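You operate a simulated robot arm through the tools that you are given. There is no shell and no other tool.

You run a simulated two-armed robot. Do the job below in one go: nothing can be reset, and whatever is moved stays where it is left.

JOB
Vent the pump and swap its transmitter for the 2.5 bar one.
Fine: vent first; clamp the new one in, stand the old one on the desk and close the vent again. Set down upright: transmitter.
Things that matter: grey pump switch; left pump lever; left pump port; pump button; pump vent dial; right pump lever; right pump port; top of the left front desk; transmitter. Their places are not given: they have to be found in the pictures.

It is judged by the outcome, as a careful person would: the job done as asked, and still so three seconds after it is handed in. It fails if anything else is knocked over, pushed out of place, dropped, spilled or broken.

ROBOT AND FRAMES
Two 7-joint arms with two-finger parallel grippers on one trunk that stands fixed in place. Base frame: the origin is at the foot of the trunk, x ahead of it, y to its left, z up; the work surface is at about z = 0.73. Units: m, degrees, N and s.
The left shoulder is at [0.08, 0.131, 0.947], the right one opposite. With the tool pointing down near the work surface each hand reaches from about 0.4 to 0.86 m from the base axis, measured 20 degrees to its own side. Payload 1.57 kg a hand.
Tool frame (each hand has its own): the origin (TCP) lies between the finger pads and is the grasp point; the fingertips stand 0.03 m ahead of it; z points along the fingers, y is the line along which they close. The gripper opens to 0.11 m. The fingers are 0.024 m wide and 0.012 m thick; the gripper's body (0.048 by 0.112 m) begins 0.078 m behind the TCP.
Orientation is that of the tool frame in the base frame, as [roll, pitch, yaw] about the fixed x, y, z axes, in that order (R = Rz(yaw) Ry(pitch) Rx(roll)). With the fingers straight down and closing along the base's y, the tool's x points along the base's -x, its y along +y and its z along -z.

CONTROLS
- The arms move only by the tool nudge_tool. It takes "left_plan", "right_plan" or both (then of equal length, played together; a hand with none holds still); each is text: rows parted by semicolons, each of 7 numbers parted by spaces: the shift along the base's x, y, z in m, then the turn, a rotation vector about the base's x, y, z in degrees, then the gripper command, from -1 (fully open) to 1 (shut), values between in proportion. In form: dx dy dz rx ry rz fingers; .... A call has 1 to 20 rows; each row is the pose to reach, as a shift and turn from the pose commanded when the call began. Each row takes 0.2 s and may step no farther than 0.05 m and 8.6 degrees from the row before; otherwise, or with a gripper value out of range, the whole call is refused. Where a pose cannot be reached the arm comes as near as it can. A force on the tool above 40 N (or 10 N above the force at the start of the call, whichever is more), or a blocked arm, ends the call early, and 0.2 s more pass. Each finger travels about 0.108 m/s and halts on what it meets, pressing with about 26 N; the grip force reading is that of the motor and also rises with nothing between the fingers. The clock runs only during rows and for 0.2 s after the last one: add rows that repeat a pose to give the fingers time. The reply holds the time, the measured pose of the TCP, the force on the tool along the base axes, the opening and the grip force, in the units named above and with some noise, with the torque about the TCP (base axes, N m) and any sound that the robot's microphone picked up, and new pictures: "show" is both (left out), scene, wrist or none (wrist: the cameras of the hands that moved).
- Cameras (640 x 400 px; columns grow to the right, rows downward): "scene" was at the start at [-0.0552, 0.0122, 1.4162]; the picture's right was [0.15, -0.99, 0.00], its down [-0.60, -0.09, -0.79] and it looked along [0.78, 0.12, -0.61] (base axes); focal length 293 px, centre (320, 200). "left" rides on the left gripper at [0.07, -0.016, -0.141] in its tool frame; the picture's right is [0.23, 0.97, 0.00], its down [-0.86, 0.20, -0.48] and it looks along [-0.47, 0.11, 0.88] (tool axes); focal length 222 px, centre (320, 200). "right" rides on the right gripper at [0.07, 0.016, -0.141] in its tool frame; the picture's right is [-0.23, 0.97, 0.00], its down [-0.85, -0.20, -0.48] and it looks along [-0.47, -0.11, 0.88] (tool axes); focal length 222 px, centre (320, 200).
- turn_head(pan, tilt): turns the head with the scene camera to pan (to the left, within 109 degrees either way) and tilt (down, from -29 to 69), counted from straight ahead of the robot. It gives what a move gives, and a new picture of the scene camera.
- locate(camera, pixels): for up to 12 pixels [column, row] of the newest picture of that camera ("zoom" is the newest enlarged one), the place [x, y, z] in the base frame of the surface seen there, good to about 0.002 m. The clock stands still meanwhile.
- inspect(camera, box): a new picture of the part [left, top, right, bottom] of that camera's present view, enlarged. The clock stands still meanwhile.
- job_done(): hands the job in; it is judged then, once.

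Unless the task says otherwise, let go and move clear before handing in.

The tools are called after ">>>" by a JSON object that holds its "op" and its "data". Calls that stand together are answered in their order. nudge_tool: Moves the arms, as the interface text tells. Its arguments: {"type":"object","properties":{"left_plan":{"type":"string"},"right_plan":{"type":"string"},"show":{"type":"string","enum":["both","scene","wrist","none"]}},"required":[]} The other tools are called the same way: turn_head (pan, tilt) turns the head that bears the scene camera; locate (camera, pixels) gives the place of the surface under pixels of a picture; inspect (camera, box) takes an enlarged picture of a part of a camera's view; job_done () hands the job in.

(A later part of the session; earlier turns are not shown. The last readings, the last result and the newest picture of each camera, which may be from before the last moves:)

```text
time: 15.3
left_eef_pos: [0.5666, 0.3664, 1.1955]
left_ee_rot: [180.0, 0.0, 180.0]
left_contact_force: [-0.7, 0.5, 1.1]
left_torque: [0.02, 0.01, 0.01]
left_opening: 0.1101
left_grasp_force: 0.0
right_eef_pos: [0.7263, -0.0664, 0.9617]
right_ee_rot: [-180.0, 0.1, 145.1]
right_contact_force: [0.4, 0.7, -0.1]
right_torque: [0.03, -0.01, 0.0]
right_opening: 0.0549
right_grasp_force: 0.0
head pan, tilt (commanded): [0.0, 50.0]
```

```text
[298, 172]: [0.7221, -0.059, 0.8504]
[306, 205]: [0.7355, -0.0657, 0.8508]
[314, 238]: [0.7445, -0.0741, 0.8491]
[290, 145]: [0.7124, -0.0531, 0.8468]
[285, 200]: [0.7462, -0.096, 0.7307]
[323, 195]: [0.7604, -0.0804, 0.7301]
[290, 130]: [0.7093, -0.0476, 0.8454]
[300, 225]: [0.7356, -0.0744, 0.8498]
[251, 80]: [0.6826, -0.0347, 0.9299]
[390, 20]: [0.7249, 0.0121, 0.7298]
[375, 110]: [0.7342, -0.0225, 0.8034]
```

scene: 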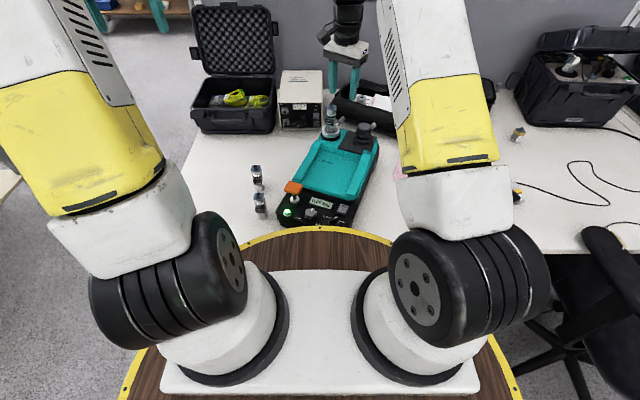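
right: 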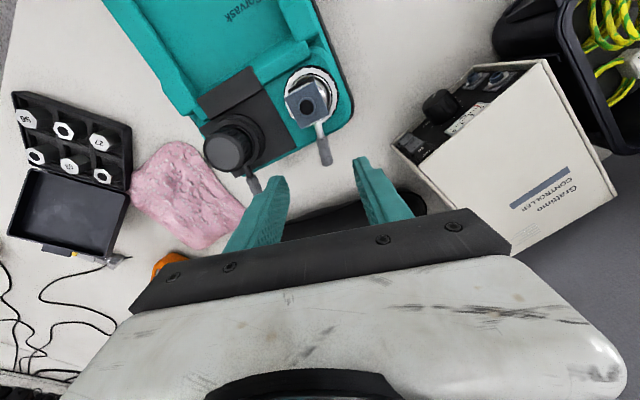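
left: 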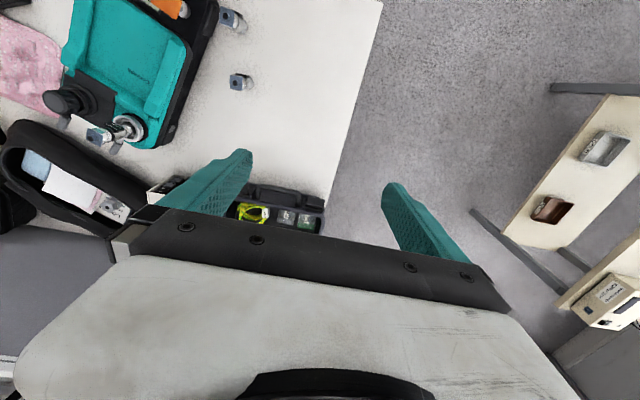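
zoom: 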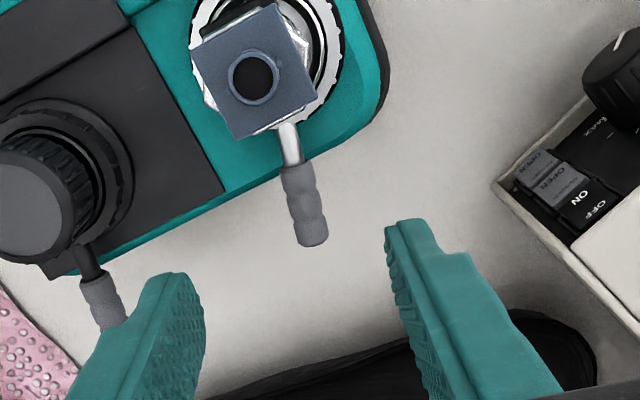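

The handle runs from (0.722,-0.059) to (0.7445,-0.0745) at z≈0.85. I'll descend around it and narrow the fingers to a loose cage of about 20 mm.

>>> {"op": "nudge_tool", "data": {"right_plan": "0.0065 0.0015 -0.03 0 0 0 0; 0.0065 0.0015 -0.06 0 0 0 0; 0.0065 0.0015 -0.085 0 0 0 0; 0.0065 0.0015 -0.095 0 0 0 0; 0.0065 0.0015 -0.095 0 0 0 0.3; 0.0065 0.0015 -0.095 0 0 0 0.6; 0.0065 0.0015 -0.095 0 0 0 0.64", "show": "both"}}

>>> {"op": "inspect", "data": {"camera": "scene", "box": [300, 65, 400, 155]}}

>>> {"op": "inspect", "data": {"camera": "right", "box": [250, 80, 410, 220]}}

```text
time: 16.9
left_eef_pos: [0.5646, 0.3678, 1.1962]
left_ee_rot: [-180.0, 0.0, -180.0]
left_contact_force: [0.1, 0.0, 0.2]
left_torque: [-0.01, 0.01, 0.0]
left_opening: 0.1101
left_grasp_force: 0.0
right_eef_pos: [0.735, -0.0671, 0.8668]
right_ee_rot: [-179.9, 0.1, 145.0]
right_contact_force: [0.4, -1.0, 0.5]
right_torque: [-0.03, -0.01, 0.01]
right_opening: 0.0197
right_grasp_force: 0.1
head pan, tilt (commanded): [0.0, 50.0]
```

scene: 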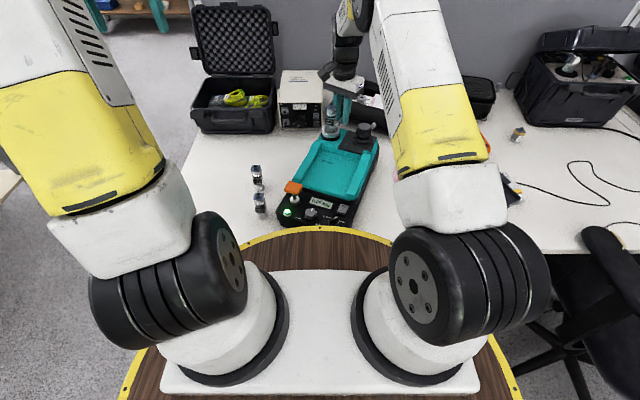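
right: 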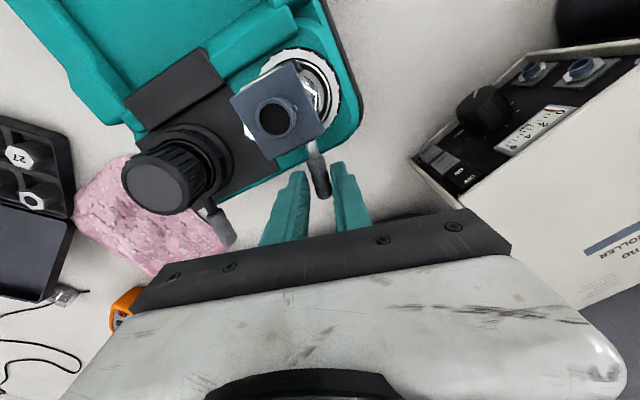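

```text
4.44 times, centred on (350, 110) of scene
```

zoom: 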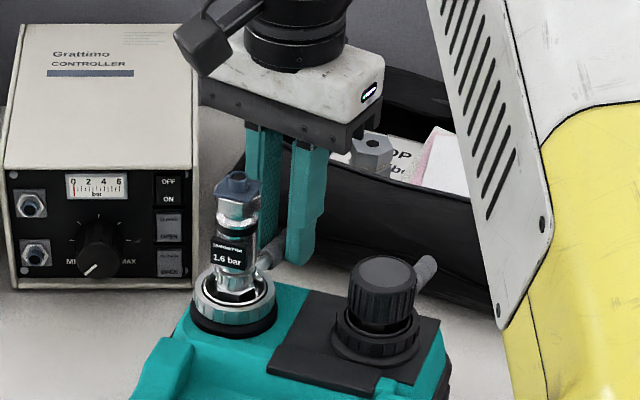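

```text
2.86 times, centred on (330, 150) of right
```

zoom: 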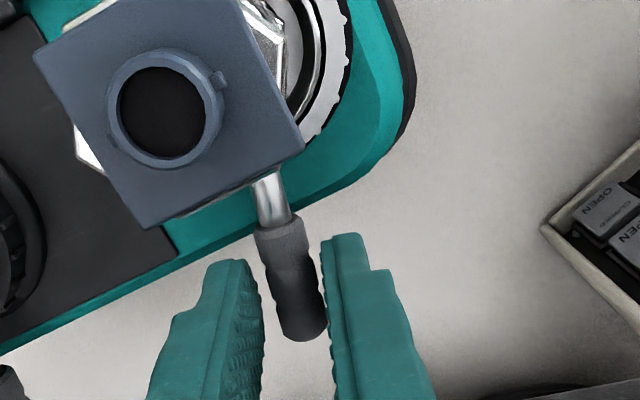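

The handle is caged between the fingers. I'll test the lever gently with a small anticlockwise arc about the port axis and watch the force.

>>> {"op": "nudge_tool", "data": {"right_plan": "0.0021 0.0037 0 0 0 4 0.64; 0.0042 0.0074 0 0 0 8 0.64; 0.0042 0.0074 0 0 0 8 0.64", "show": "wrist"}}

>>> {"op": "inspect", "data": {"camera": "right", "box": [250, 80, 410, 220]}}

```text
time: 17.7
left_eef_pos: [0.5653, 0.3673, 1.1946]
left_ee_rot: [180.0, 0.1, -180.0]
left_contact_force: [0.5, 0.5, -0.1]
left_torque: [0.0, 0.0, 0.0]
left_opening: 0.1102
left_grasp_force: 0.0
right_eef_pos: [0.739, -0.0617, 0.8664]
right_ee_rot: [-179.9, 0.1, 153.0]
right_contact_force: [0.0, -0.6, -0.6]
right_torque: [0.02, 0.02, -0.04]
right_opening: 0.0207
right_grasp_force: 0.5
head pan, tilt (commanded): [0.0, 50.0]
```

right: 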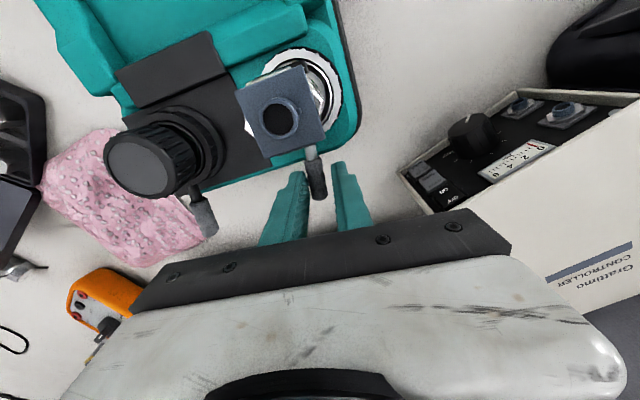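

```text
2.86 times, centred on (330, 150) of right
```

zoom: 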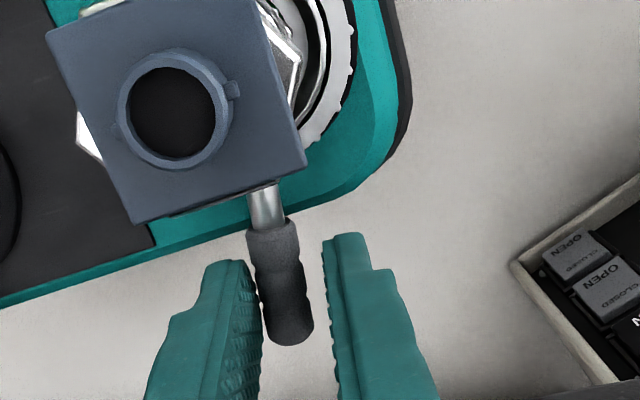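

The trailing finger is now just touching the handle. I'll push on another 8° along the arc and read the force.

>>> {"op": "nudge_tool", "data": {"right_plan": "0.0009 0.0019 0 0 0 2 0.64; 0.0017 0.0039 0 0 0 4 0.64; 0.0025 0.0058 0 0 0 6 0.64; 0.0032 0.0078 0 0 0 8 0.64", "show": "wrist"}}

>>> {"op": "inspect", "data": {"camera": "right", "box": [250, 80, 410, 220]}}

```text
time: 18.7
left_eef_pos: [0.5653, 0.367, 1.1962]
left_ee_rot: [179.9, 0.0, -180.0]
left_contact_force: [0.2, -0.8, -0.6]
left_torque: [-0.01, 0.0, 0.0]
left_opening: 0.1102
left_grasp_force: 0.0
right_eef_pos: [0.7404, -0.052, 0.8676]
right_ee_rot: [-179.9, 0.1, 161.0]
right_contact_force: [0.0, -0.2, 0.3]
right_torque: [-0.01, -0.02, -0.03]
right_opening: 0.0202
right_grasp_force: 0.3
head pan, tilt (commanded): [0.0, 50.0]
```

right: 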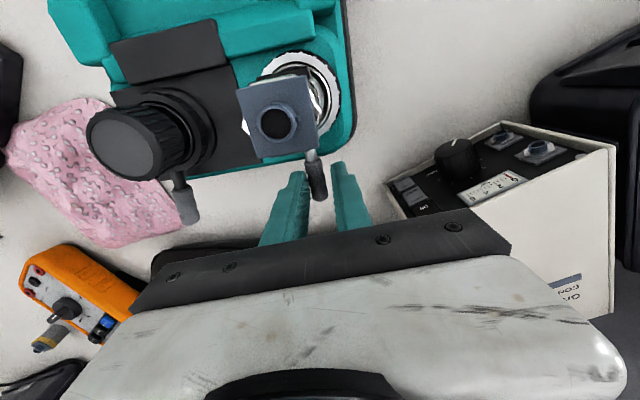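

```text
2.86 times, centred on (330, 150) of right
```

zoom: 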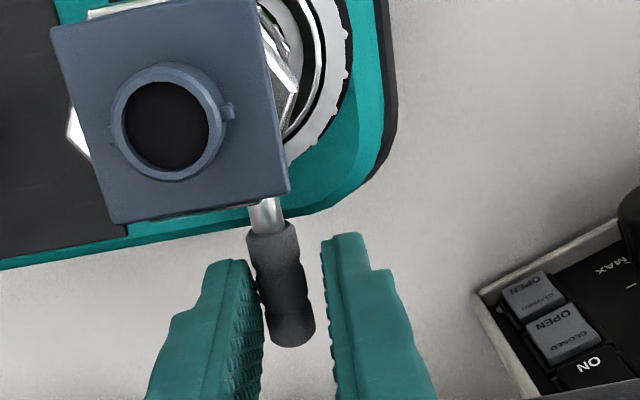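

The lever follows freely with almost no force, so anticlockwise opens it. I'll continue the arc in modest steps and watch for the end stop.

>>> {"op": "nudge_tool", "data": {"right_plan": "0.0016 0.0062 0 0 0 6 0.64; 0.0026 0.0124 0 0 0 12 0.64; 0.0029 0.0188 0 0 0 18 0.64; 0.0026 0.0252 0 0 0 24 0.64", "show": "wrist"}}

>>> {"op": "inspect", "data": {"camera": "right", "box": [250, 80, 410, 220]}}

```text
time: 19.7
left_eef_pos: [0.5662, 0.3666, 1.1964]
left_ee_rot: [179.9, -0.1, -180.0]
left_contact_force: [0.0, -0.2, 0.2]
left_torque: [-0.03, -0.03, -0.01]
left_opening: 0.11
left_grasp_force: 0.0
right_eef_pos: [0.742, -0.0261, 0.8671]
right_ee_rot: [180.0, 0.2, -175.0]
right_contact_force: [-0.6, -0.3, 1.1]
right_torque: [0.0, -0.02, -0.03]
right_opening: 0.02
right_grasp_force: 0.2
head pan, tilt (commanded): [0.0, 50.0]
```

right: 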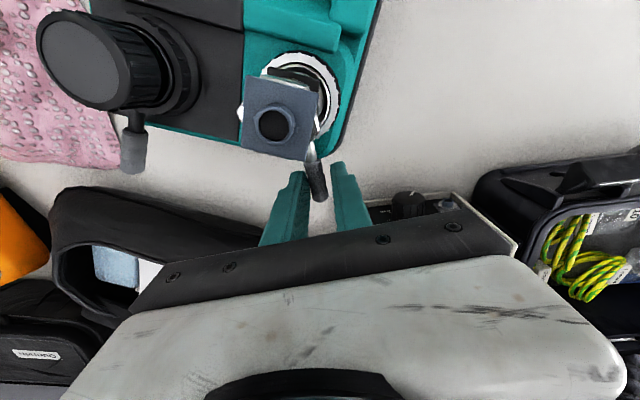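

```text
2.86 times, centred on (330, 150) of right
```

zoom: 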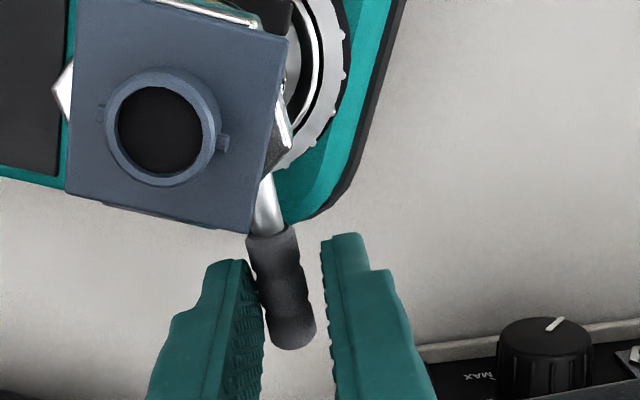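

The lever is still moving freely, now near bearing +4°. Continuing the arc.

>>> {"op": "nudge_tool", "data": {"right_plan": "-0.001 0.0063 0 0 0 6 0.64; -0.0027 0.0124 0 0 0 12 0.64; -0.005 0.0184 0 0 0 18 0.64; -0.0079 0.024 0 0 0 24 0.64", "show": "wrist"}}

>>> {"op": "inspect", "data": {"camera": "right", "box": [250, 80, 410, 220]}}

```text
time: 20.7
left_eef_pos: [0.566, 0.3687, 1.1966]
left_ee_rot: [180.0, 0.0, 180.0]
left_contact_force: [0.0, -0.6, -0.3]
left_torque: [0.02, 0.01, 0.01]
left_opening: 0.11
left_grasp_force: 0.1
right_eef_pos: [0.7342, -0.0026, 0.8676]
right_ee_rot: [180.0, 0.1, -150.9]
right_contact_force: [-0.1, 0.2, 0.6]
right_torque: [-0.02, -0.04, 0.02]
right_opening: 0.0199
right_grasp_force: 0.1
head pan, tilt (commanded): [0.0, 50.0]
```

right: 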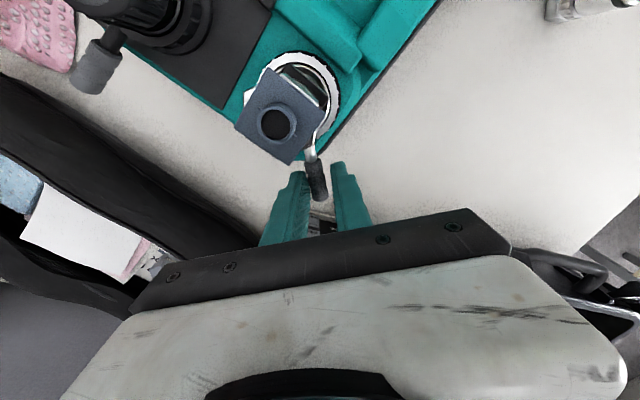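

```text
2.86 times, centred on (330, 150) of right
```

zoom: 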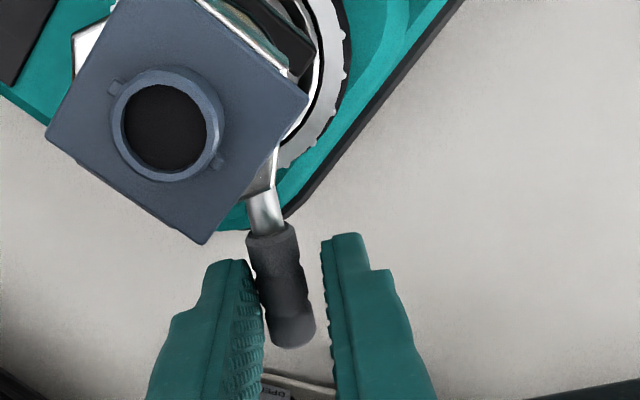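

Still free after about 64° of turn, with the lever near bearing +28°. I'll continue in slightly smaller steps.

>>> {"op": "nudge_tool", "data": {"right_plan": "-0.0017 0.0027 0 0 0 3 0.64; -0.0035 0.0053 0 0 0 6 0.64; -0.0055 0.0079 0 0 0 9 0.64; -0.0075 0.0103 0 0 0 12 0.64; -0.0097 0.0126 0 0 0 15 0.64; -0.012 0.0148 0 0 0 18 0.64", "show": "wrist"}}

>>> {"op": "inspect", "data": {"camera": "right", "box": [250, 80, 410, 220]}}

```text
time: 22.1
left_eef_pos: [0.5657, 0.3666, 1.1958]
left_ee_rot: [179.9, 0.0, -180.0]
left_contact_force: [-0.2, 0.0, -0.2]
left_torque: [0.01, 0.02, -0.03]
left_opening: 0.1101
left_grasp_force: 0.1
right_eef_pos: [0.7248, 0.0113, 0.8665]
right_ee_rot: [-180.0, 0.1, -132.9]
right_contact_force: [0.0, 0.4, -0.3]
right_torque: [0.02, -0.01, -0.04]
right_opening: 0.0196
right_grasp_force: 0.0
head pan, tilt (commanded): [0.0, 50.0]
```

right: 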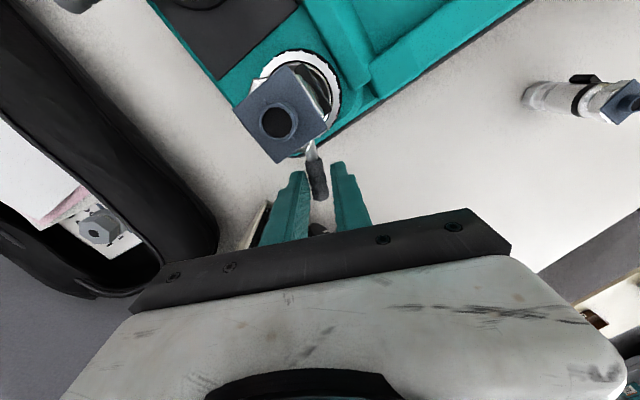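

```text
2.86 times, centred on (330, 150) of right
```

zoom: 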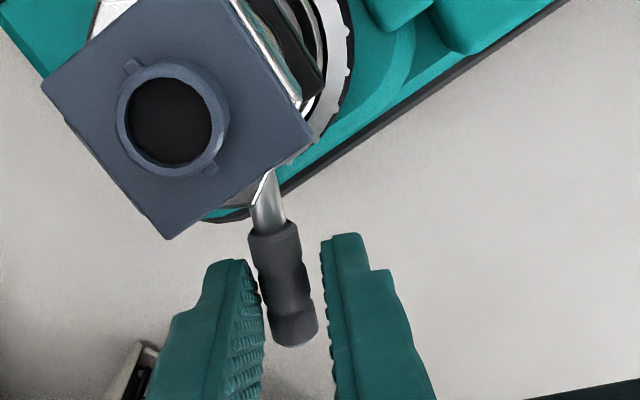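

Still free at about 78° of lever turn. A few more degrees in small steps to find the stop.

>>> {"op": "nudge_tool", "data": {"right_plan": "-0.0012 0.0011 0 0 0 1.5 0.64; -0.0024 0.0021 0 0 0 3 0.64; -0.0037 0.0031 0 0 0 4.5 0.64; -0.005 0.004 0 0 0 6 0.64; -0.0063 0.0049 0 0 0 7.5 0.64; -0.0076 0.0058 0 0 0 9 0.64; -0.009 0.0067 0 0 0 10.5 0.64; -0.0103 0.0075 0 0 0 12 0.64", "show": "wrist"}}

>>> {"op": "inspect", "data": {"camera": "right", "box": [250, 80, 410, 220]}}

```text
time: 23.9
left_eef_pos: [0.566, 0.3658, 1.1953]
left_ee_rot: [180.0, -0.1, 179.9]
left_contact_force: [-0.5, 0.4, 0.4]
left_torque: [-0.01, 0.01, 0.0]
left_opening: 0.1101
left_grasp_force: 0.1
right_eef_pos: [0.7145, 0.0165, 0.8664]
right_ee_rot: [-179.8, 0.1, -121.1]
right_contact_force: [11.4, -22.6, 11.1]
right_torque: [-0.39, -0.47, -0.56]
right_opening: 0.0393
right_grasp_force: 10.6
head pan, tilt (commanded): [0.0, 50.0]
```

right: 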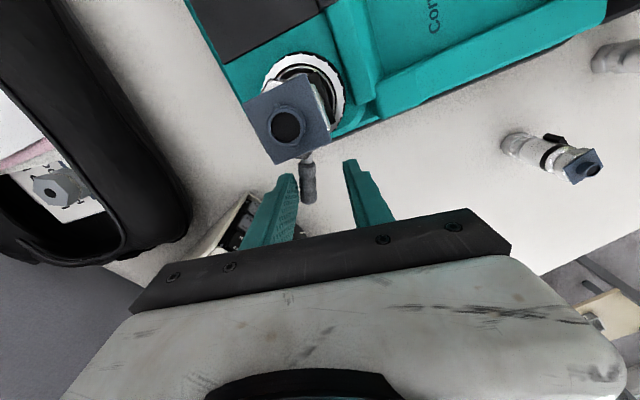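

```text
2.86 times, centred on (330, 150) of right
```

zoom: 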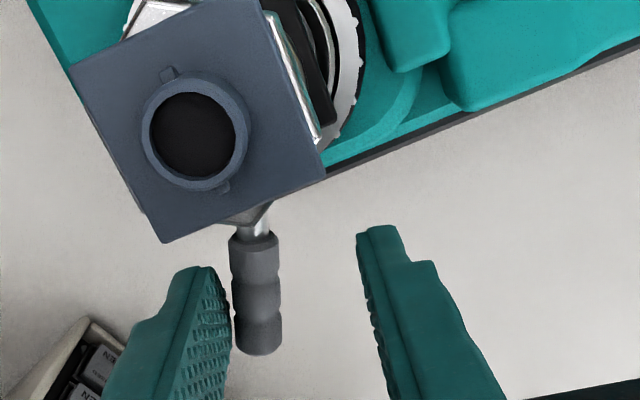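

The lever has reached its end stop: the force rose to about 25 N and the finger was pushed open. I'll back off, open the fingers and rise.

>>> {"op": "nudge_tool", "data": {"right_plan": "0.003 -0.0022 0 0 0 -3.5 0.5; 0.006 -0.0045 0 0 0 -7 0.2; 0.006 -0.0045 0 0 0 -7 0; 0.006 -0.0045 0 0 0 -7 0; 0.006 -0.0045 0.04 0 0 -7 0; 0.006 -0.0045 0.08 0 0 -7 0; 0.006 -0.0045 0.12 0 0 -7 0", "show": "both"}}

>>> {"op": "inspect", "data": {"camera": "scene", "box": [260, 90, 400, 230]}}

```text
time: 25.5
left_eef_pos: [0.5655, 0.3673, 1.1956]
left_ee_rot: [180.0, 0.0, 180.0]
left_contact_force: [0.8, -0.4, 0.2]
left_torque: [0.01, 0.01, 0.02]
left_opening: 0.1098
left_grasp_force: 0.0
right_eef_pos: [0.717, 0.013, 0.989]
right_ee_rot: [-180.0, 0.1, -128.1]
right_contact_force: [-0.1, 0.0, -0.2]
right_torque: [0.0, 0.01, 0.02]
right_opening: 0.0552
right_grasp_force: 0.0
head pan, tilt (commanded): [0.0, 50.0]
```

scene: 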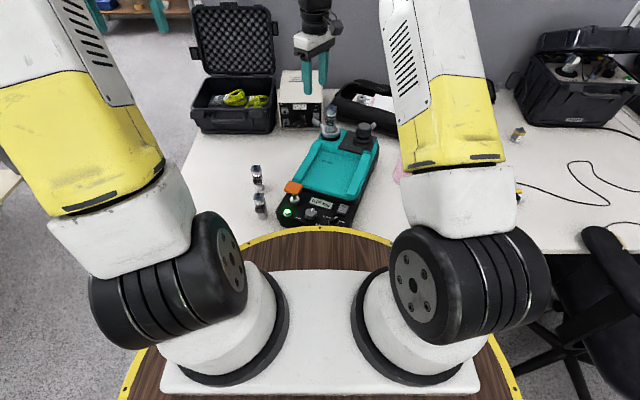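
right: 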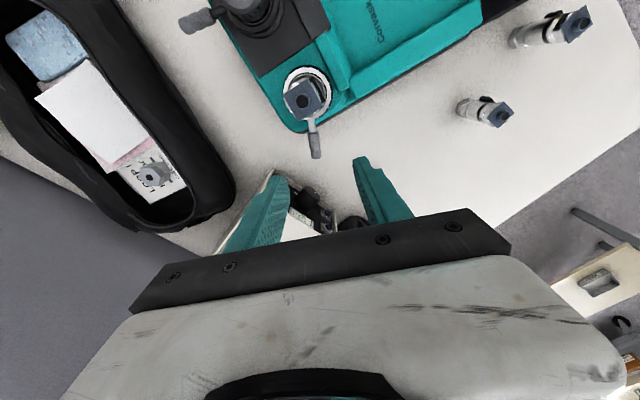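

```text
2.86 times, centred on (330, 160) of scene
```

zoom: 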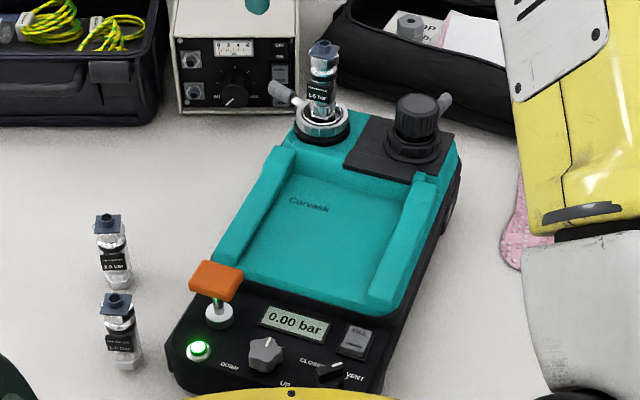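

The lever now points left-rear in the scene zoom (285,95), so the clamp is open. I'll look closely at both transmitters to choose a grip height.

>>> {"op": "inspect", "data": {"camera": "scene", "box": [310, 98, 350, 143]}}

>>> {"op": "inspect", "data": {"camera": "scene", "box": [240, 158, 275, 193]}}

>>> {"op": "locate", "data": {"camera": "zoom", "pixels": [[305, 90], [230, 110], [350, 110], [300, 130], [300, 160], [300, 200], [240, 230], [350, 225], [300, 280], [310, 330], [320, 365], [290, 225]]}}

```text
8.89 times, centred on (330, 120) of scene
```

zoom: 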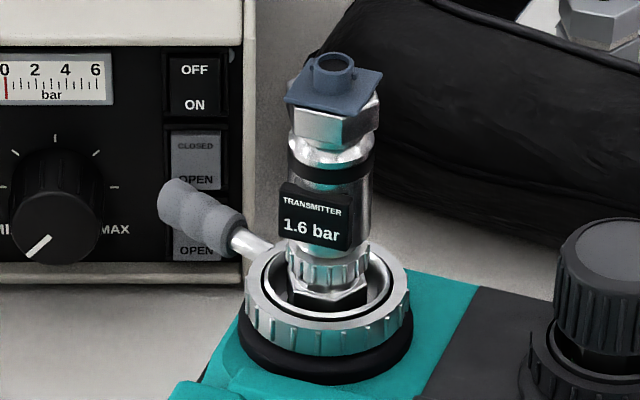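

```text
11.43 times, centred on (258, 176) of scene
```

zoom: 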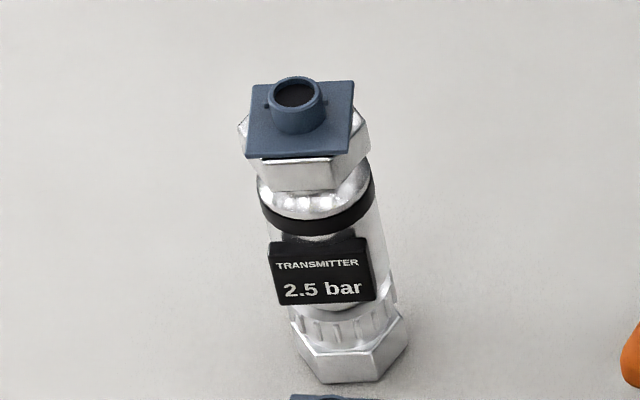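

```text
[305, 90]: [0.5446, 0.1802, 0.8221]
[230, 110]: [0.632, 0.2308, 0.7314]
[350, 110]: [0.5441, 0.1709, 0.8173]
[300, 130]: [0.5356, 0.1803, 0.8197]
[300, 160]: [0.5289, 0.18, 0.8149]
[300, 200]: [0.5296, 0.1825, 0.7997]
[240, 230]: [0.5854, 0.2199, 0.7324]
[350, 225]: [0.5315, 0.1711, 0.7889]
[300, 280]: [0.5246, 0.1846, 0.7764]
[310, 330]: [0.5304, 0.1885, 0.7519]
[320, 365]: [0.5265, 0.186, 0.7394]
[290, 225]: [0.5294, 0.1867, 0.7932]
```

The upper hex and black collar sit between the cap and the tag. I'll measure the widths of these parts on the 2.5 bar transmitter.

>>> {"op": "locate", "data": {"camera": "zoom", "pixels": [[243, 128], [366, 142], [252, 95], [350, 85], [345, 150], [248, 152], [264, 205], [372, 190], [335, 170], [272, 180], [270, 275], [373, 275]]}}

>>> {"op": "inspect", "data": {"camera": "right", "box": [440, 70, 540, 140]}}

```text
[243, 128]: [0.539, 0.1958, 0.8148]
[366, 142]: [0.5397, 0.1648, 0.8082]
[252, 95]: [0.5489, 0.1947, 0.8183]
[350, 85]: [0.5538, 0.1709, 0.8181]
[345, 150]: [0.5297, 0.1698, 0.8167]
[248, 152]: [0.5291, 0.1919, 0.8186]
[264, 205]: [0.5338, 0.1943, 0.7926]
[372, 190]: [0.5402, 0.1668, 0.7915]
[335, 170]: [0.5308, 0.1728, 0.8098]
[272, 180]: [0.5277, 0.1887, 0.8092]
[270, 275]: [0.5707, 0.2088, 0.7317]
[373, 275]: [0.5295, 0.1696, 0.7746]
```

```text
5.71 times, centred on (490, 105) of right
```

zoom: 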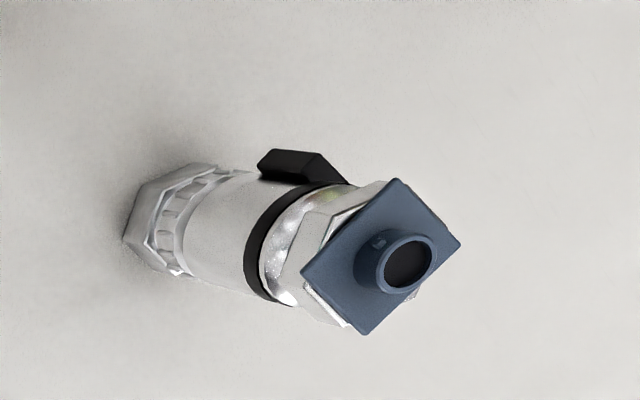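

The hex is about 31 mm across corners and 27 mm across flats, the collar is 27 mm, and the tag lies lower. I'll hover the right hand above the old transmitter, raised and turned, to see its hex orientation.

>>> {"op": "nudge_tool", "data": {"right_plan": "0 0 0.03 0 0 -7 -0.1; -0.01 -0.015 0.04 0 0 -14 -0.1; -0.02 -0.03 0.04 0 0 -21 -0.1; -0.03 -0.04 0.04 0 0 -29 -0.1; -0.0373 -0.0487 0.04 0 0 -37 -0.1; -0.0373 -0.0487 0.04 0 0 -37 -0.1", "show": "wrist"}}

>>> {"op": "inspect", "data": {"camera": "right", "box": [250, 100, 390, 200]}}

>>> {"op": "inspect", "data": {"camera": "scene", "box": [310, 98, 350, 143]}}

```text
time: 26.9
left_eef_pos: [0.5654, 0.3669, 1.1948]
left_ee_rot: [-180.0, 0.0, 180.0]
left_contact_force: [-0.2, -1.1, -0.2]
left_torque: [-0.02, -0.01, 0.01]
left_opening: 0.1101
left_grasp_force: 0.1
right_eef_pos: [0.6828, -0.0333, 1.0261]
right_ee_rot: [180.0, 0.2, -165.2]
right_contact_force: [-0.5, -0.7, 0.0]
right_torque: [0.01, -0.01, 0.02]
right_opening: 0.0603
right_grasp_force: 0.0
head pan, tilt (commanded): [0.0, 50.0]
```

right: 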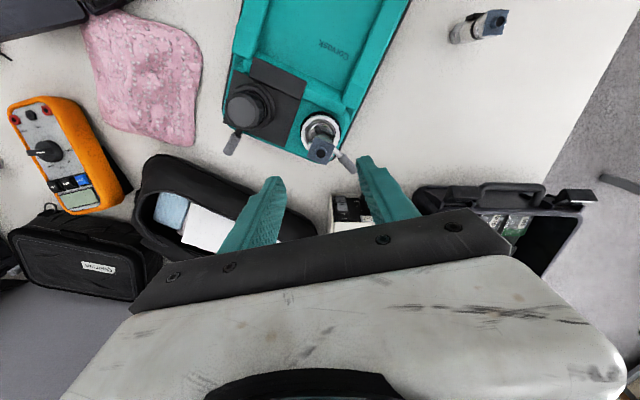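

```text
4.00 times, centred on (320, 150) of right
```

zoom: 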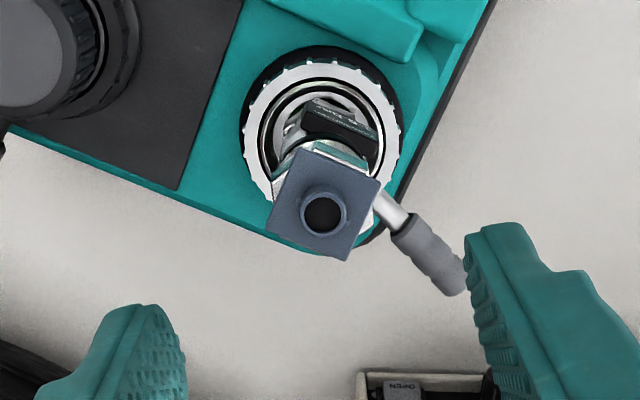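

```text
8.89 times, centred on (330, 120) of scene
```

zoom: 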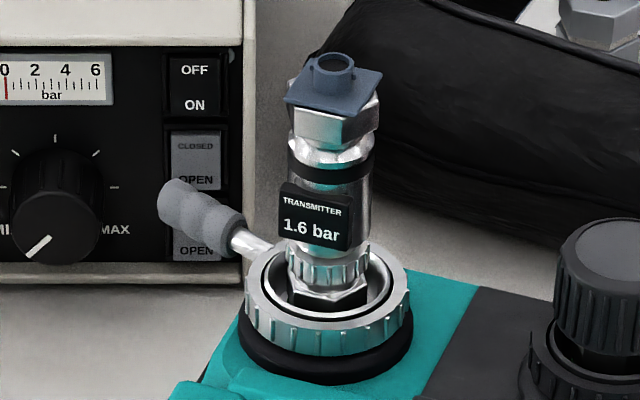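

I'll locate the plate corners and hex faces of the old transmitter to get its axis and orientation.

>>> {"op": "locate", "data": {"camera": "zoom", "pixels": [[290, 99], [350, 112], [376, 75], [332, 63], [333, 75], [296, 130], [336, 132], [345, 132], [374, 115], [292, 165], [368, 165], [315, 200]]}}

```text
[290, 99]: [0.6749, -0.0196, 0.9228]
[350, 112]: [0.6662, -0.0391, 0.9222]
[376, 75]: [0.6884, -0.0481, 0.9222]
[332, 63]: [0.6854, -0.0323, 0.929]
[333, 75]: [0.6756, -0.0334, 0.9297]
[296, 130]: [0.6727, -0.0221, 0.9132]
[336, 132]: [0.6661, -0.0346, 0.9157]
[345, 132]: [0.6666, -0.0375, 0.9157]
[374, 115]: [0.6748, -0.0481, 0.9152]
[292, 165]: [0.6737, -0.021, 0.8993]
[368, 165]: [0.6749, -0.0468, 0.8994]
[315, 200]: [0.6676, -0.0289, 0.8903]
```

The old transmitter's axis is (0.682,-0.034), and its hex flats face bearings of about 95°, 155° and 215°. I'll turn the hand so it closes along 95° and descend until the tips sit just above the tag.

>>> {"op": "nudge_tool", "data": {"right_plan": "0 0 -0.01 0 0 -5 -0.1; 0 0 -0.04 0 0 -10 -0.1; 0 0 -0.07 0 0 -10 -0.1; 0 0 -0.09 0 0 -10 -0.1; 0 0 -0.099 0 0 -10 -0.1; 0 0 -0.099 0 0 -10 -0.1", "show": "wrist"}}

>>> {"op": "inspect", "data": {"camera": "right", "box": [250, 120, 390, 220]}}

>>> {"op": "inspect", "data": {"camera": "scene", "box": [300, 65, 370, 145]}}

```text
time: 28.3
left_eef_pos: [0.5656, 0.3671, 1.1959]
left_ee_rot: [180.0, 0.0, 180.0]
left_contact_force: [0.1, 0.1, -0.6]
left_torque: [0.01, 0.01, -0.01]
left_opening: 0.1098
left_grasp_force: 0.1
right_eef_pos: [0.68, -0.0323, 0.9276]
right_ee_rot: [179.9, 0.1, -175.2]
right_contact_force: [0.5, -0.3, -0.6]
right_torque: [-0.01, 0.03, 0.03]
right_opening: 0.0606
right_grasp_force: 0.0
head pan, tilt (commanded): [0.0, 50.0]
```

right: 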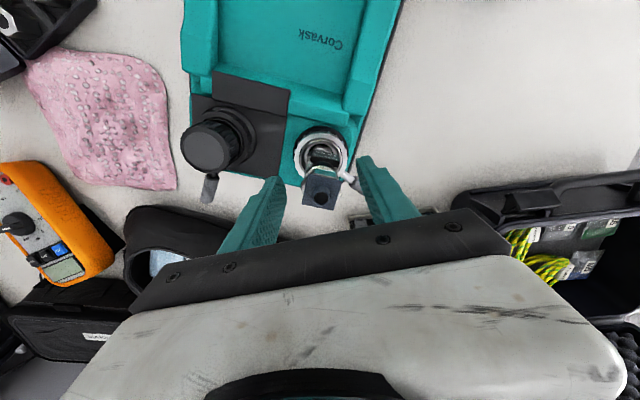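

```text
4.00 times, centred on (320, 170) of right
```

zoom: 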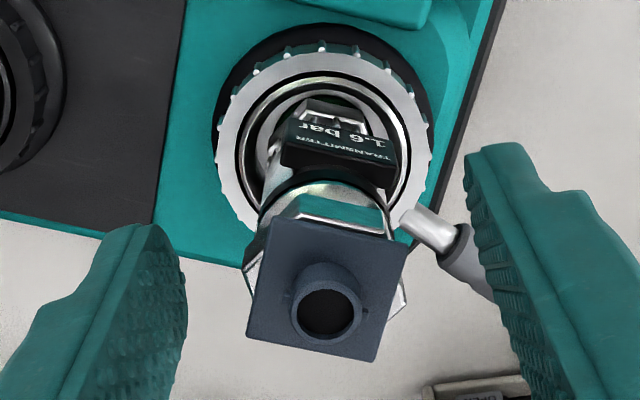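

```text
5.00 times, centred on (335, 105) of scene
```

zoom: 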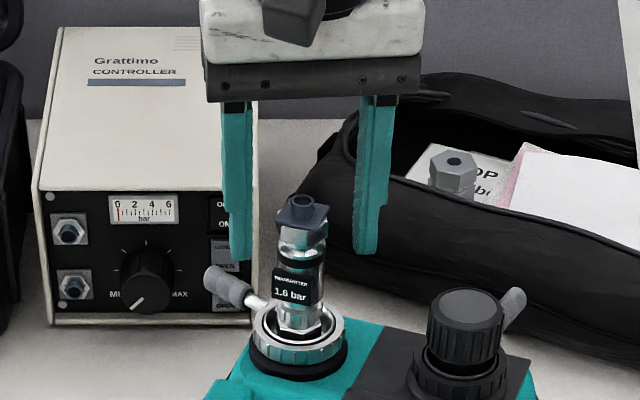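

The transmitter sits centred between the fingers, with the tips at about the top of the tag. Closing the grip.

>>> {"op": "nudge_tool", "data": {"right_plan": "0 0 0 0 0 0 0.35; 0 0 0 0 0 0 0.45; 0 0 0 0 0 0 0.6; 0 0 0 0 0 0 1; 0 0 0 0 0 0 1", "show": "wrist"}}

>>> {"op": "inspect", "data": {"camera": "right", "box": [250, 120, 390, 220]}}

>>> {"op": "inspect", "data": {"camera": "scene", "box": [300, 65, 370, 145]}}

```text
time: 29.5
left_eef_pos: [0.5663, 0.3679, 1.1952]
left_ee_rot: [180.0, 0.0, -179.9]
left_contact_force: [-0.2, -0.3, -0.7]
left_torque: [0.02, -0.02, 0.02]
left_opening: 0.1101
left_grasp_force: 0.1
right_eef_pos: [0.6801, -0.0345, 0.9268]
right_ee_rot: [-179.9, 0.1, -174.9]
right_contact_force: [0.0, -0.5, -0.1]
right_torque: [0.03, 0.01, 0.03]
right_opening: 0.0278
right_grasp_force: 26.0
head pan, tilt (commanded): [0.0, 50.0]
```

right: 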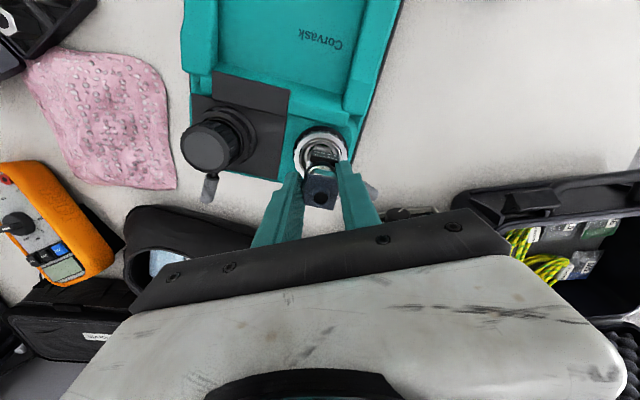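

```text
4.00 times, centred on (320, 170) of right
```

zoom: 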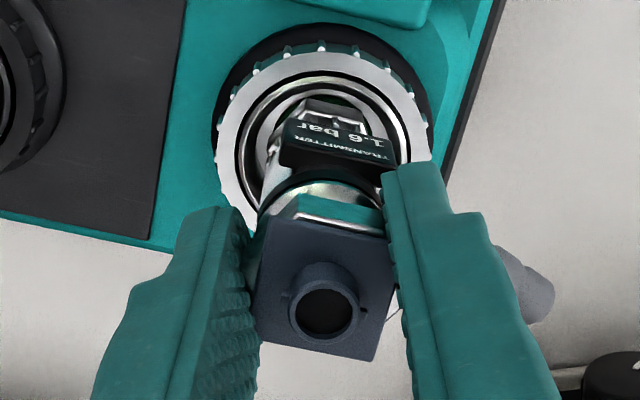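

```text
5.00 times, centred on (335, 105) of scene
```

zoom: 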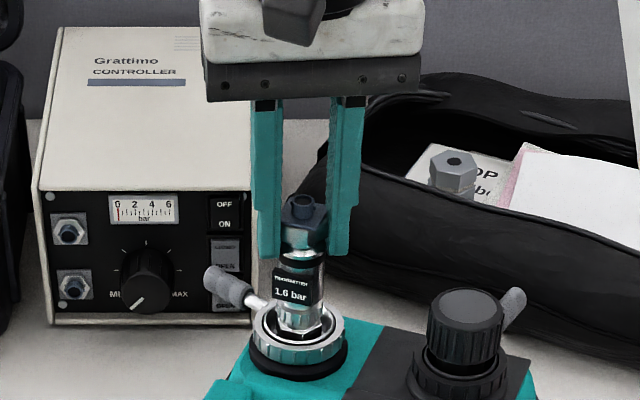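

The grip holds across the flats at 27.8 mm with no side force. Lifting slowly while watching the force.

>>> {"op": "nudge_tool", "data": {"right_plan": "0 0 0.003 0 0 0 1; 0 0 0.006 0 0 0 1; 0 0 0.01 0 0 0 1; 0 0 0.015 0 0 0 1", "show": "wrist"}}

>>> {"op": "inspect", "data": {"camera": "scene", "box": [300, 65, 370, 145]}}

```text
time: 30.5
left_eef_pos: [0.5665, 0.368, 1.195]
left_ee_rot: [-180.0, 0.0, -179.9]
left_contact_force: [0.6, 0.8, -0.1]
left_torque: [0.0, 0.01, 0.03]
left_opening: 0.1102
left_grasp_force: 0.1
right_eef_pos: [0.6809, -0.0326, 0.9431]
right_ee_rot: [-180.0, 0.1, -175.0]
right_contact_force: [0.5, 0.2, -1.7]
right_torque: [-0.02, -0.02, 0.01]
right_opening: 0.0276
right_grasp_force: 25.5
head pan, tilt (commanded): [0.0, 50.0]
```

right: 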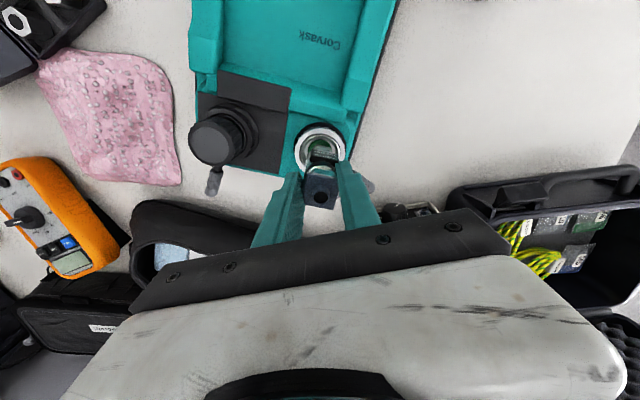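

```text
5.00 times, centred on (335, 105) of scene
```

zoom: 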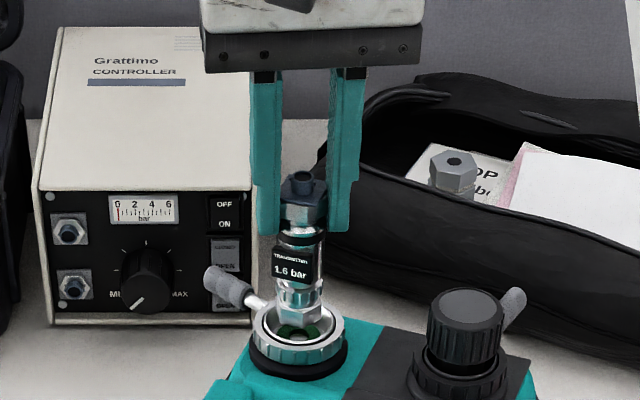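

It lifts freely, with about 1.7 N of weight, and the green port seal is now visible. I'll lift it clear and carry it to an empty spot on the desk left of the pump, near (0.65,0.13).

>>> {"op": "nudge_tool", "data": {"right_plan": "0 0 0.03 0 0 0 1; 0 0 0.07 0 0 0 1; -0.005 0.03 0.07 0 0 0 1; -0.01 0.07 0.07 0 0 0 1; -0.02 0.11 0.07 0 0 0 1; -0.03 0.15 0.07 0 0 0 1; -0.032 0.164 0.06 0 0 0 1; -0.032 0.164 0.03 0 0 0 1; -0.032 0.164 0.03 0 0 0 1", "show": "both"}}

>>> {"op": "inspect", "data": {"camera": "scene", "box": [210, 60, 370, 220]}}

```text
time: 32.5
left_eef_pos: [0.5662, 0.3677, 1.1957]
left_ee_rot: [-180.0, 0.0, -179.9]
left_contact_force: [-0.4, -0.5, -0.3]
left_torque: [0.01, 0.02, -0.01]
left_opening: 0.1102
left_grasp_force: 0.2
right_eef_pos: [0.6511, 0.1299, 0.9706]
right_ee_rot: [179.9, 0.1, -175.1]
right_contact_force: [0.6, 0.0, -1.9]
right_torque: [-0.01, 0.0, 0.02]
right_opening: 0.0276
right_grasp_force: 25.8
head pan, tilt (commanded): [0.0, 50.0]
```

scene: 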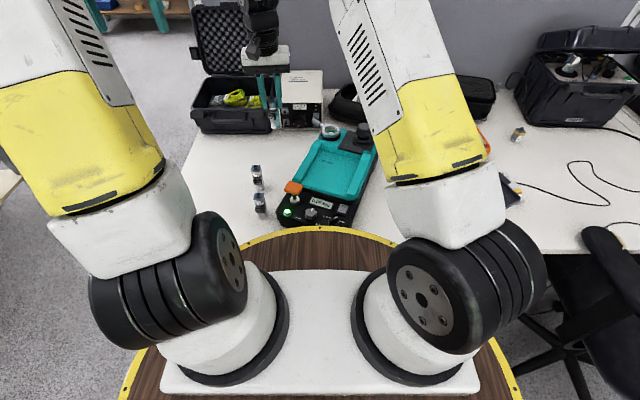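
right: 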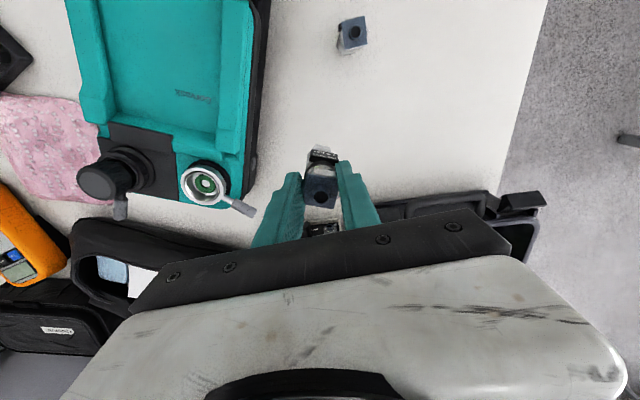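

```text
2.50 times, centred on (290, 140) of scene
```

zoom: 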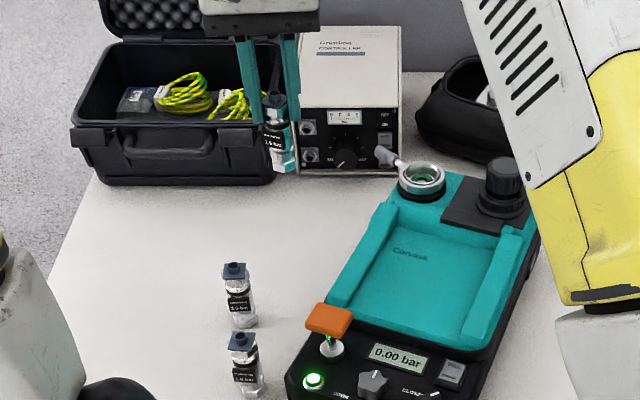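

The spot beneath is clear white desk. Descending to just above the surface.

>>> {"op": "nudge_tool", "data": {"right_plan": "0 0 -0.04 0 0 0 1; 0 0 -0.08 0 0 0 1; 0 0 -0.115 0 0 0 1; 0 0 -0.135 0 0 0 1; 0 0 -0.143 0 0 0 1; 0 0 -0.146 0 0 0 1; 0 0 -0.146 0 0 0 1", "show": "wrist"}}

>>> {"op": "inspect", "data": {"camera": "scene", "box": [230, 80, 310, 180]}}

```text
time: 34.1
left_eef_pos: [0.5664, 0.3672, 1.1955]
left_ee_rot: [180.0, -0.1, 179.9]
left_contact_force: [1.0, -0.1, -0.9]
left_torque: [-0.04, -0.03, 0.0]
left_opening: 0.11
left_grasp_force: 0.0
right_eef_pos: [0.6507, 0.1302, 0.8266]
right_ee_rot: [-180.0, 0.1, -175.0]
right_contact_force: [0.8, -0.2, -1.8]
right_torque: [0.0, 0.0, 0.01]
right_opening: 0.0276
right_grasp_force: 25.8
head pan, tilt (commanded): [0.0, 50.0]
```

right: 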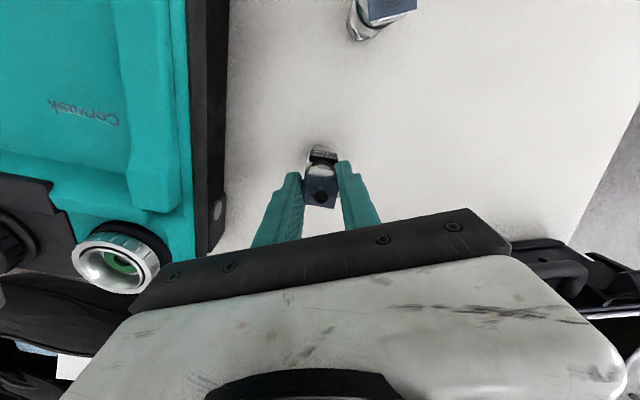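

```text
4.00 times, centred on (270, 130) of scene
```

zoom: 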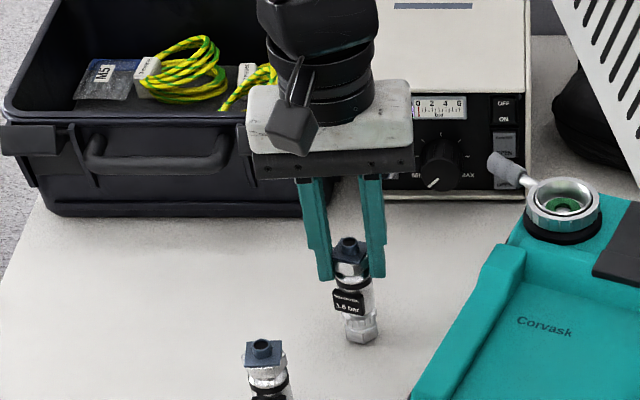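

Force is still just the 1.8 N weight, so the bottom is only a few millimetres above the desk. I'll lower it in 1 mm steps until contact.

>>> {"op": "nudge_tool", "data": {"right_plan": "0 0 -0.001 0 0 0 1; 0 0 -0.002 0 0 0 1; 0 0 -0.003 0 0 0 1; 0 0 -0.004 0 0 0 1; 0 0 -0.004 0 0 0 1", "show": "none"}}

```text
time: 35.3
left_eef_pos: [0.5655, 0.3672, 1.1963]
left_ee_rot: [-180.0, 0.0, 180.0]
left_contact_force: [-0.9, 0.6, -0.5]
left_torque: [0.03, 0.0, -0.01]
left_opening: 0.1099
left_grasp_force: 0.1
right_eef_pos: [0.65, 0.1301, 0.824]
right_ee_rot: [180.0, 0.2, -175.2]
right_contact_force: [-3.7, -1.6, 15.2]
right_torque: [0.14, 0.31, -0.03]
right_opening: 0.0274
right_grasp_force: 25.9
head pan, tilt (commanded): [0.0, 50.0]
```

Contact with the desk: 15 N upward. I'll ease up 1.5 mm and open gradually.

>>> {"op": "nudge_tool", "data": {"right_plan": "0 0 0.0012 0 0 0 1; 0 0 0.0015 0 0 0 1; 0 0 0.0015 0 0 0 0.45; 0 0 0.0015 0 0 0 0.35; 0 0 0.0015 0 0 0 0.1; 0 0 0.0015 0 0 0 -0.1", "show": "wrist"}}

>>> {"op": "inspect", "data": {"camera": "scene", "box": [230, 80, 310, 180]}}

```text
time: 36.7
left_eef_pos: [0.5655, 0.3673, 1.1953]
left_ee_rot: [-180.0, 0.0, -180.0]
left_contact_force: [-0.2, -0.4, 1.0]
left_torque: [0.01, -0.01, 0.02]
left_opening: 0.1098
left_grasp_force: 0.2
right_eef_pos: [0.6487, 0.13, 0.8235]
right_ee_rot: [-180.0, 0.2, -175.0]
right_contact_force: [0.3, -0.3, -0.3]
right_torque: [0.01, 0.02, 0.05]
right_opening: 0.0606
right_grasp_force: 0.0
head pan, tilt (commanded): [0.0, 50.0]
```

right: 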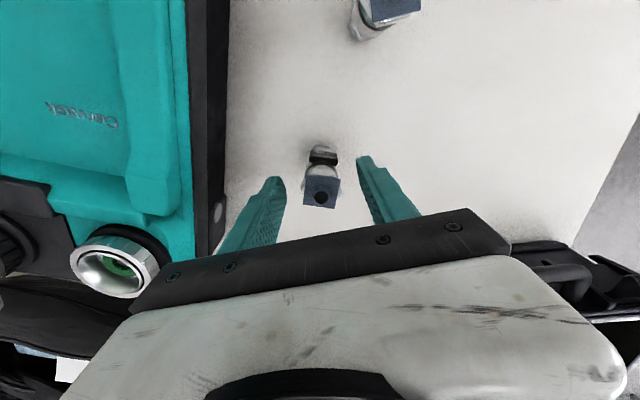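

```text
4.00 times, centred on (270, 130) of scene
```

zoom: 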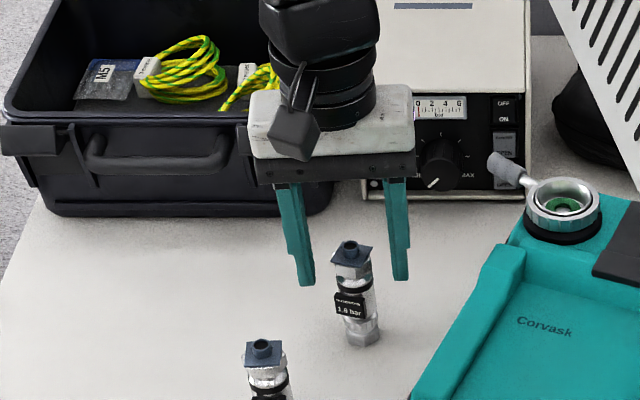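

The old 1.6 bar transmitter stands upright at about (0.65,0.13). Rising straight up, then moving over the 2.5 bar transmitter.

>>> {"op": "nudge_tool", "data": {"right_plan": "0 0 0.04 0 0 0 -0.1; 0 0 0.09 0 0 0 -0.1; 0 0 0.13 0 0 0 -0.1; -0.035 0.017 0.15 0 0 -8 -0.1; -0.075 0.034 0.15 0 0 -16 -0.1; -0.11 0.05 0.15 0 0 -24 -0.1; -0.11 0.05 0.15 0 0 -24 -0.1", "show": "both"}}

>>> {"op": "inspect", "data": {"camera": "right", "box": [250, 100, 390, 200]}}

>>> {"op": "inspect", "data": {"camera": "scene", "box": [240, 158, 275, 193]}}

```text
time: 38.3
left_eef_pos: [0.5665, 0.3679, 1.1968]
left_ee_rot: [179.9, -0.1, -180.0]
left_contact_force: [-0.1, -0.6, -0.1]
left_torque: [0.0, 0.0, 0.01]
left_opening: 0.1099
left_grasp_force: 0.0
right_eef_pos: [0.5352, 0.1803, 0.9724]
right_ee_rot: [180.0, 0.2, 160.8]
right_contact_force: [0.4, -0.1, 0.4]
right_torque: [0.0, -0.02, 0.0]
right_opening: 0.0604
right_grasp_force: 0.1
head pan, tilt (commanded): [0.0, 50.0]
```

scene: 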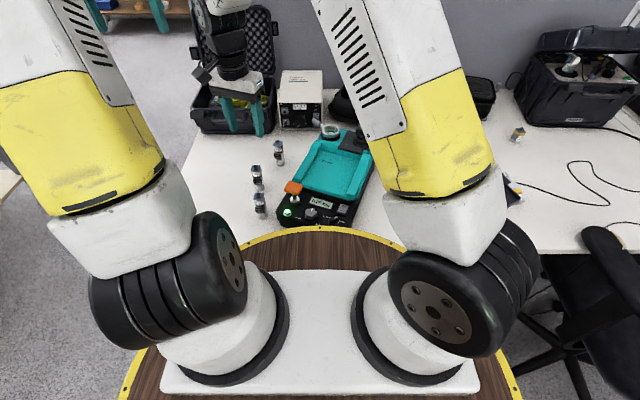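
right: 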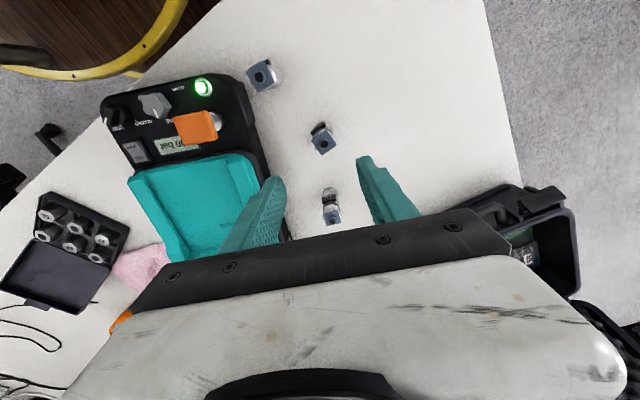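

```text
4.00 times, centred on (320, 150) of right
```

zoom: 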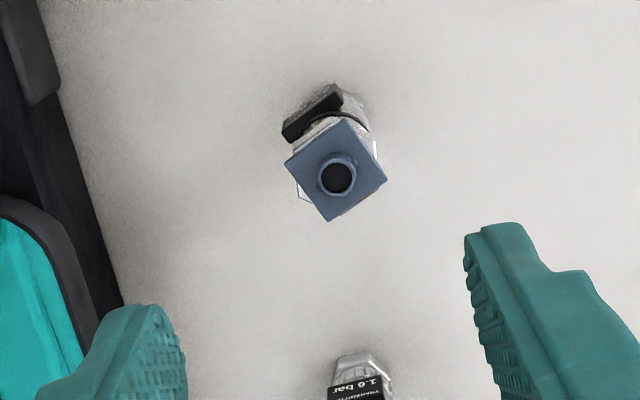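

```text
11.43 times, centred on (258, 176) of scene
```

zoom: 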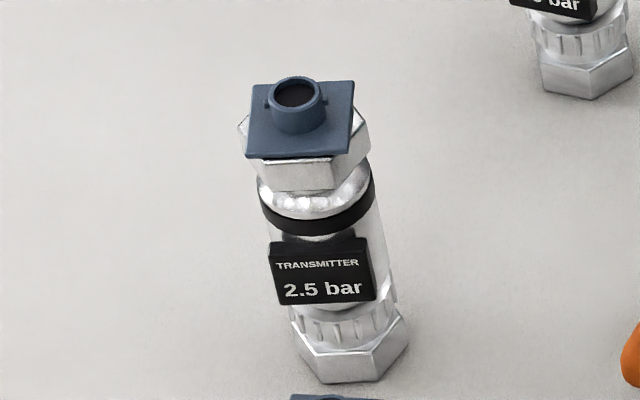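

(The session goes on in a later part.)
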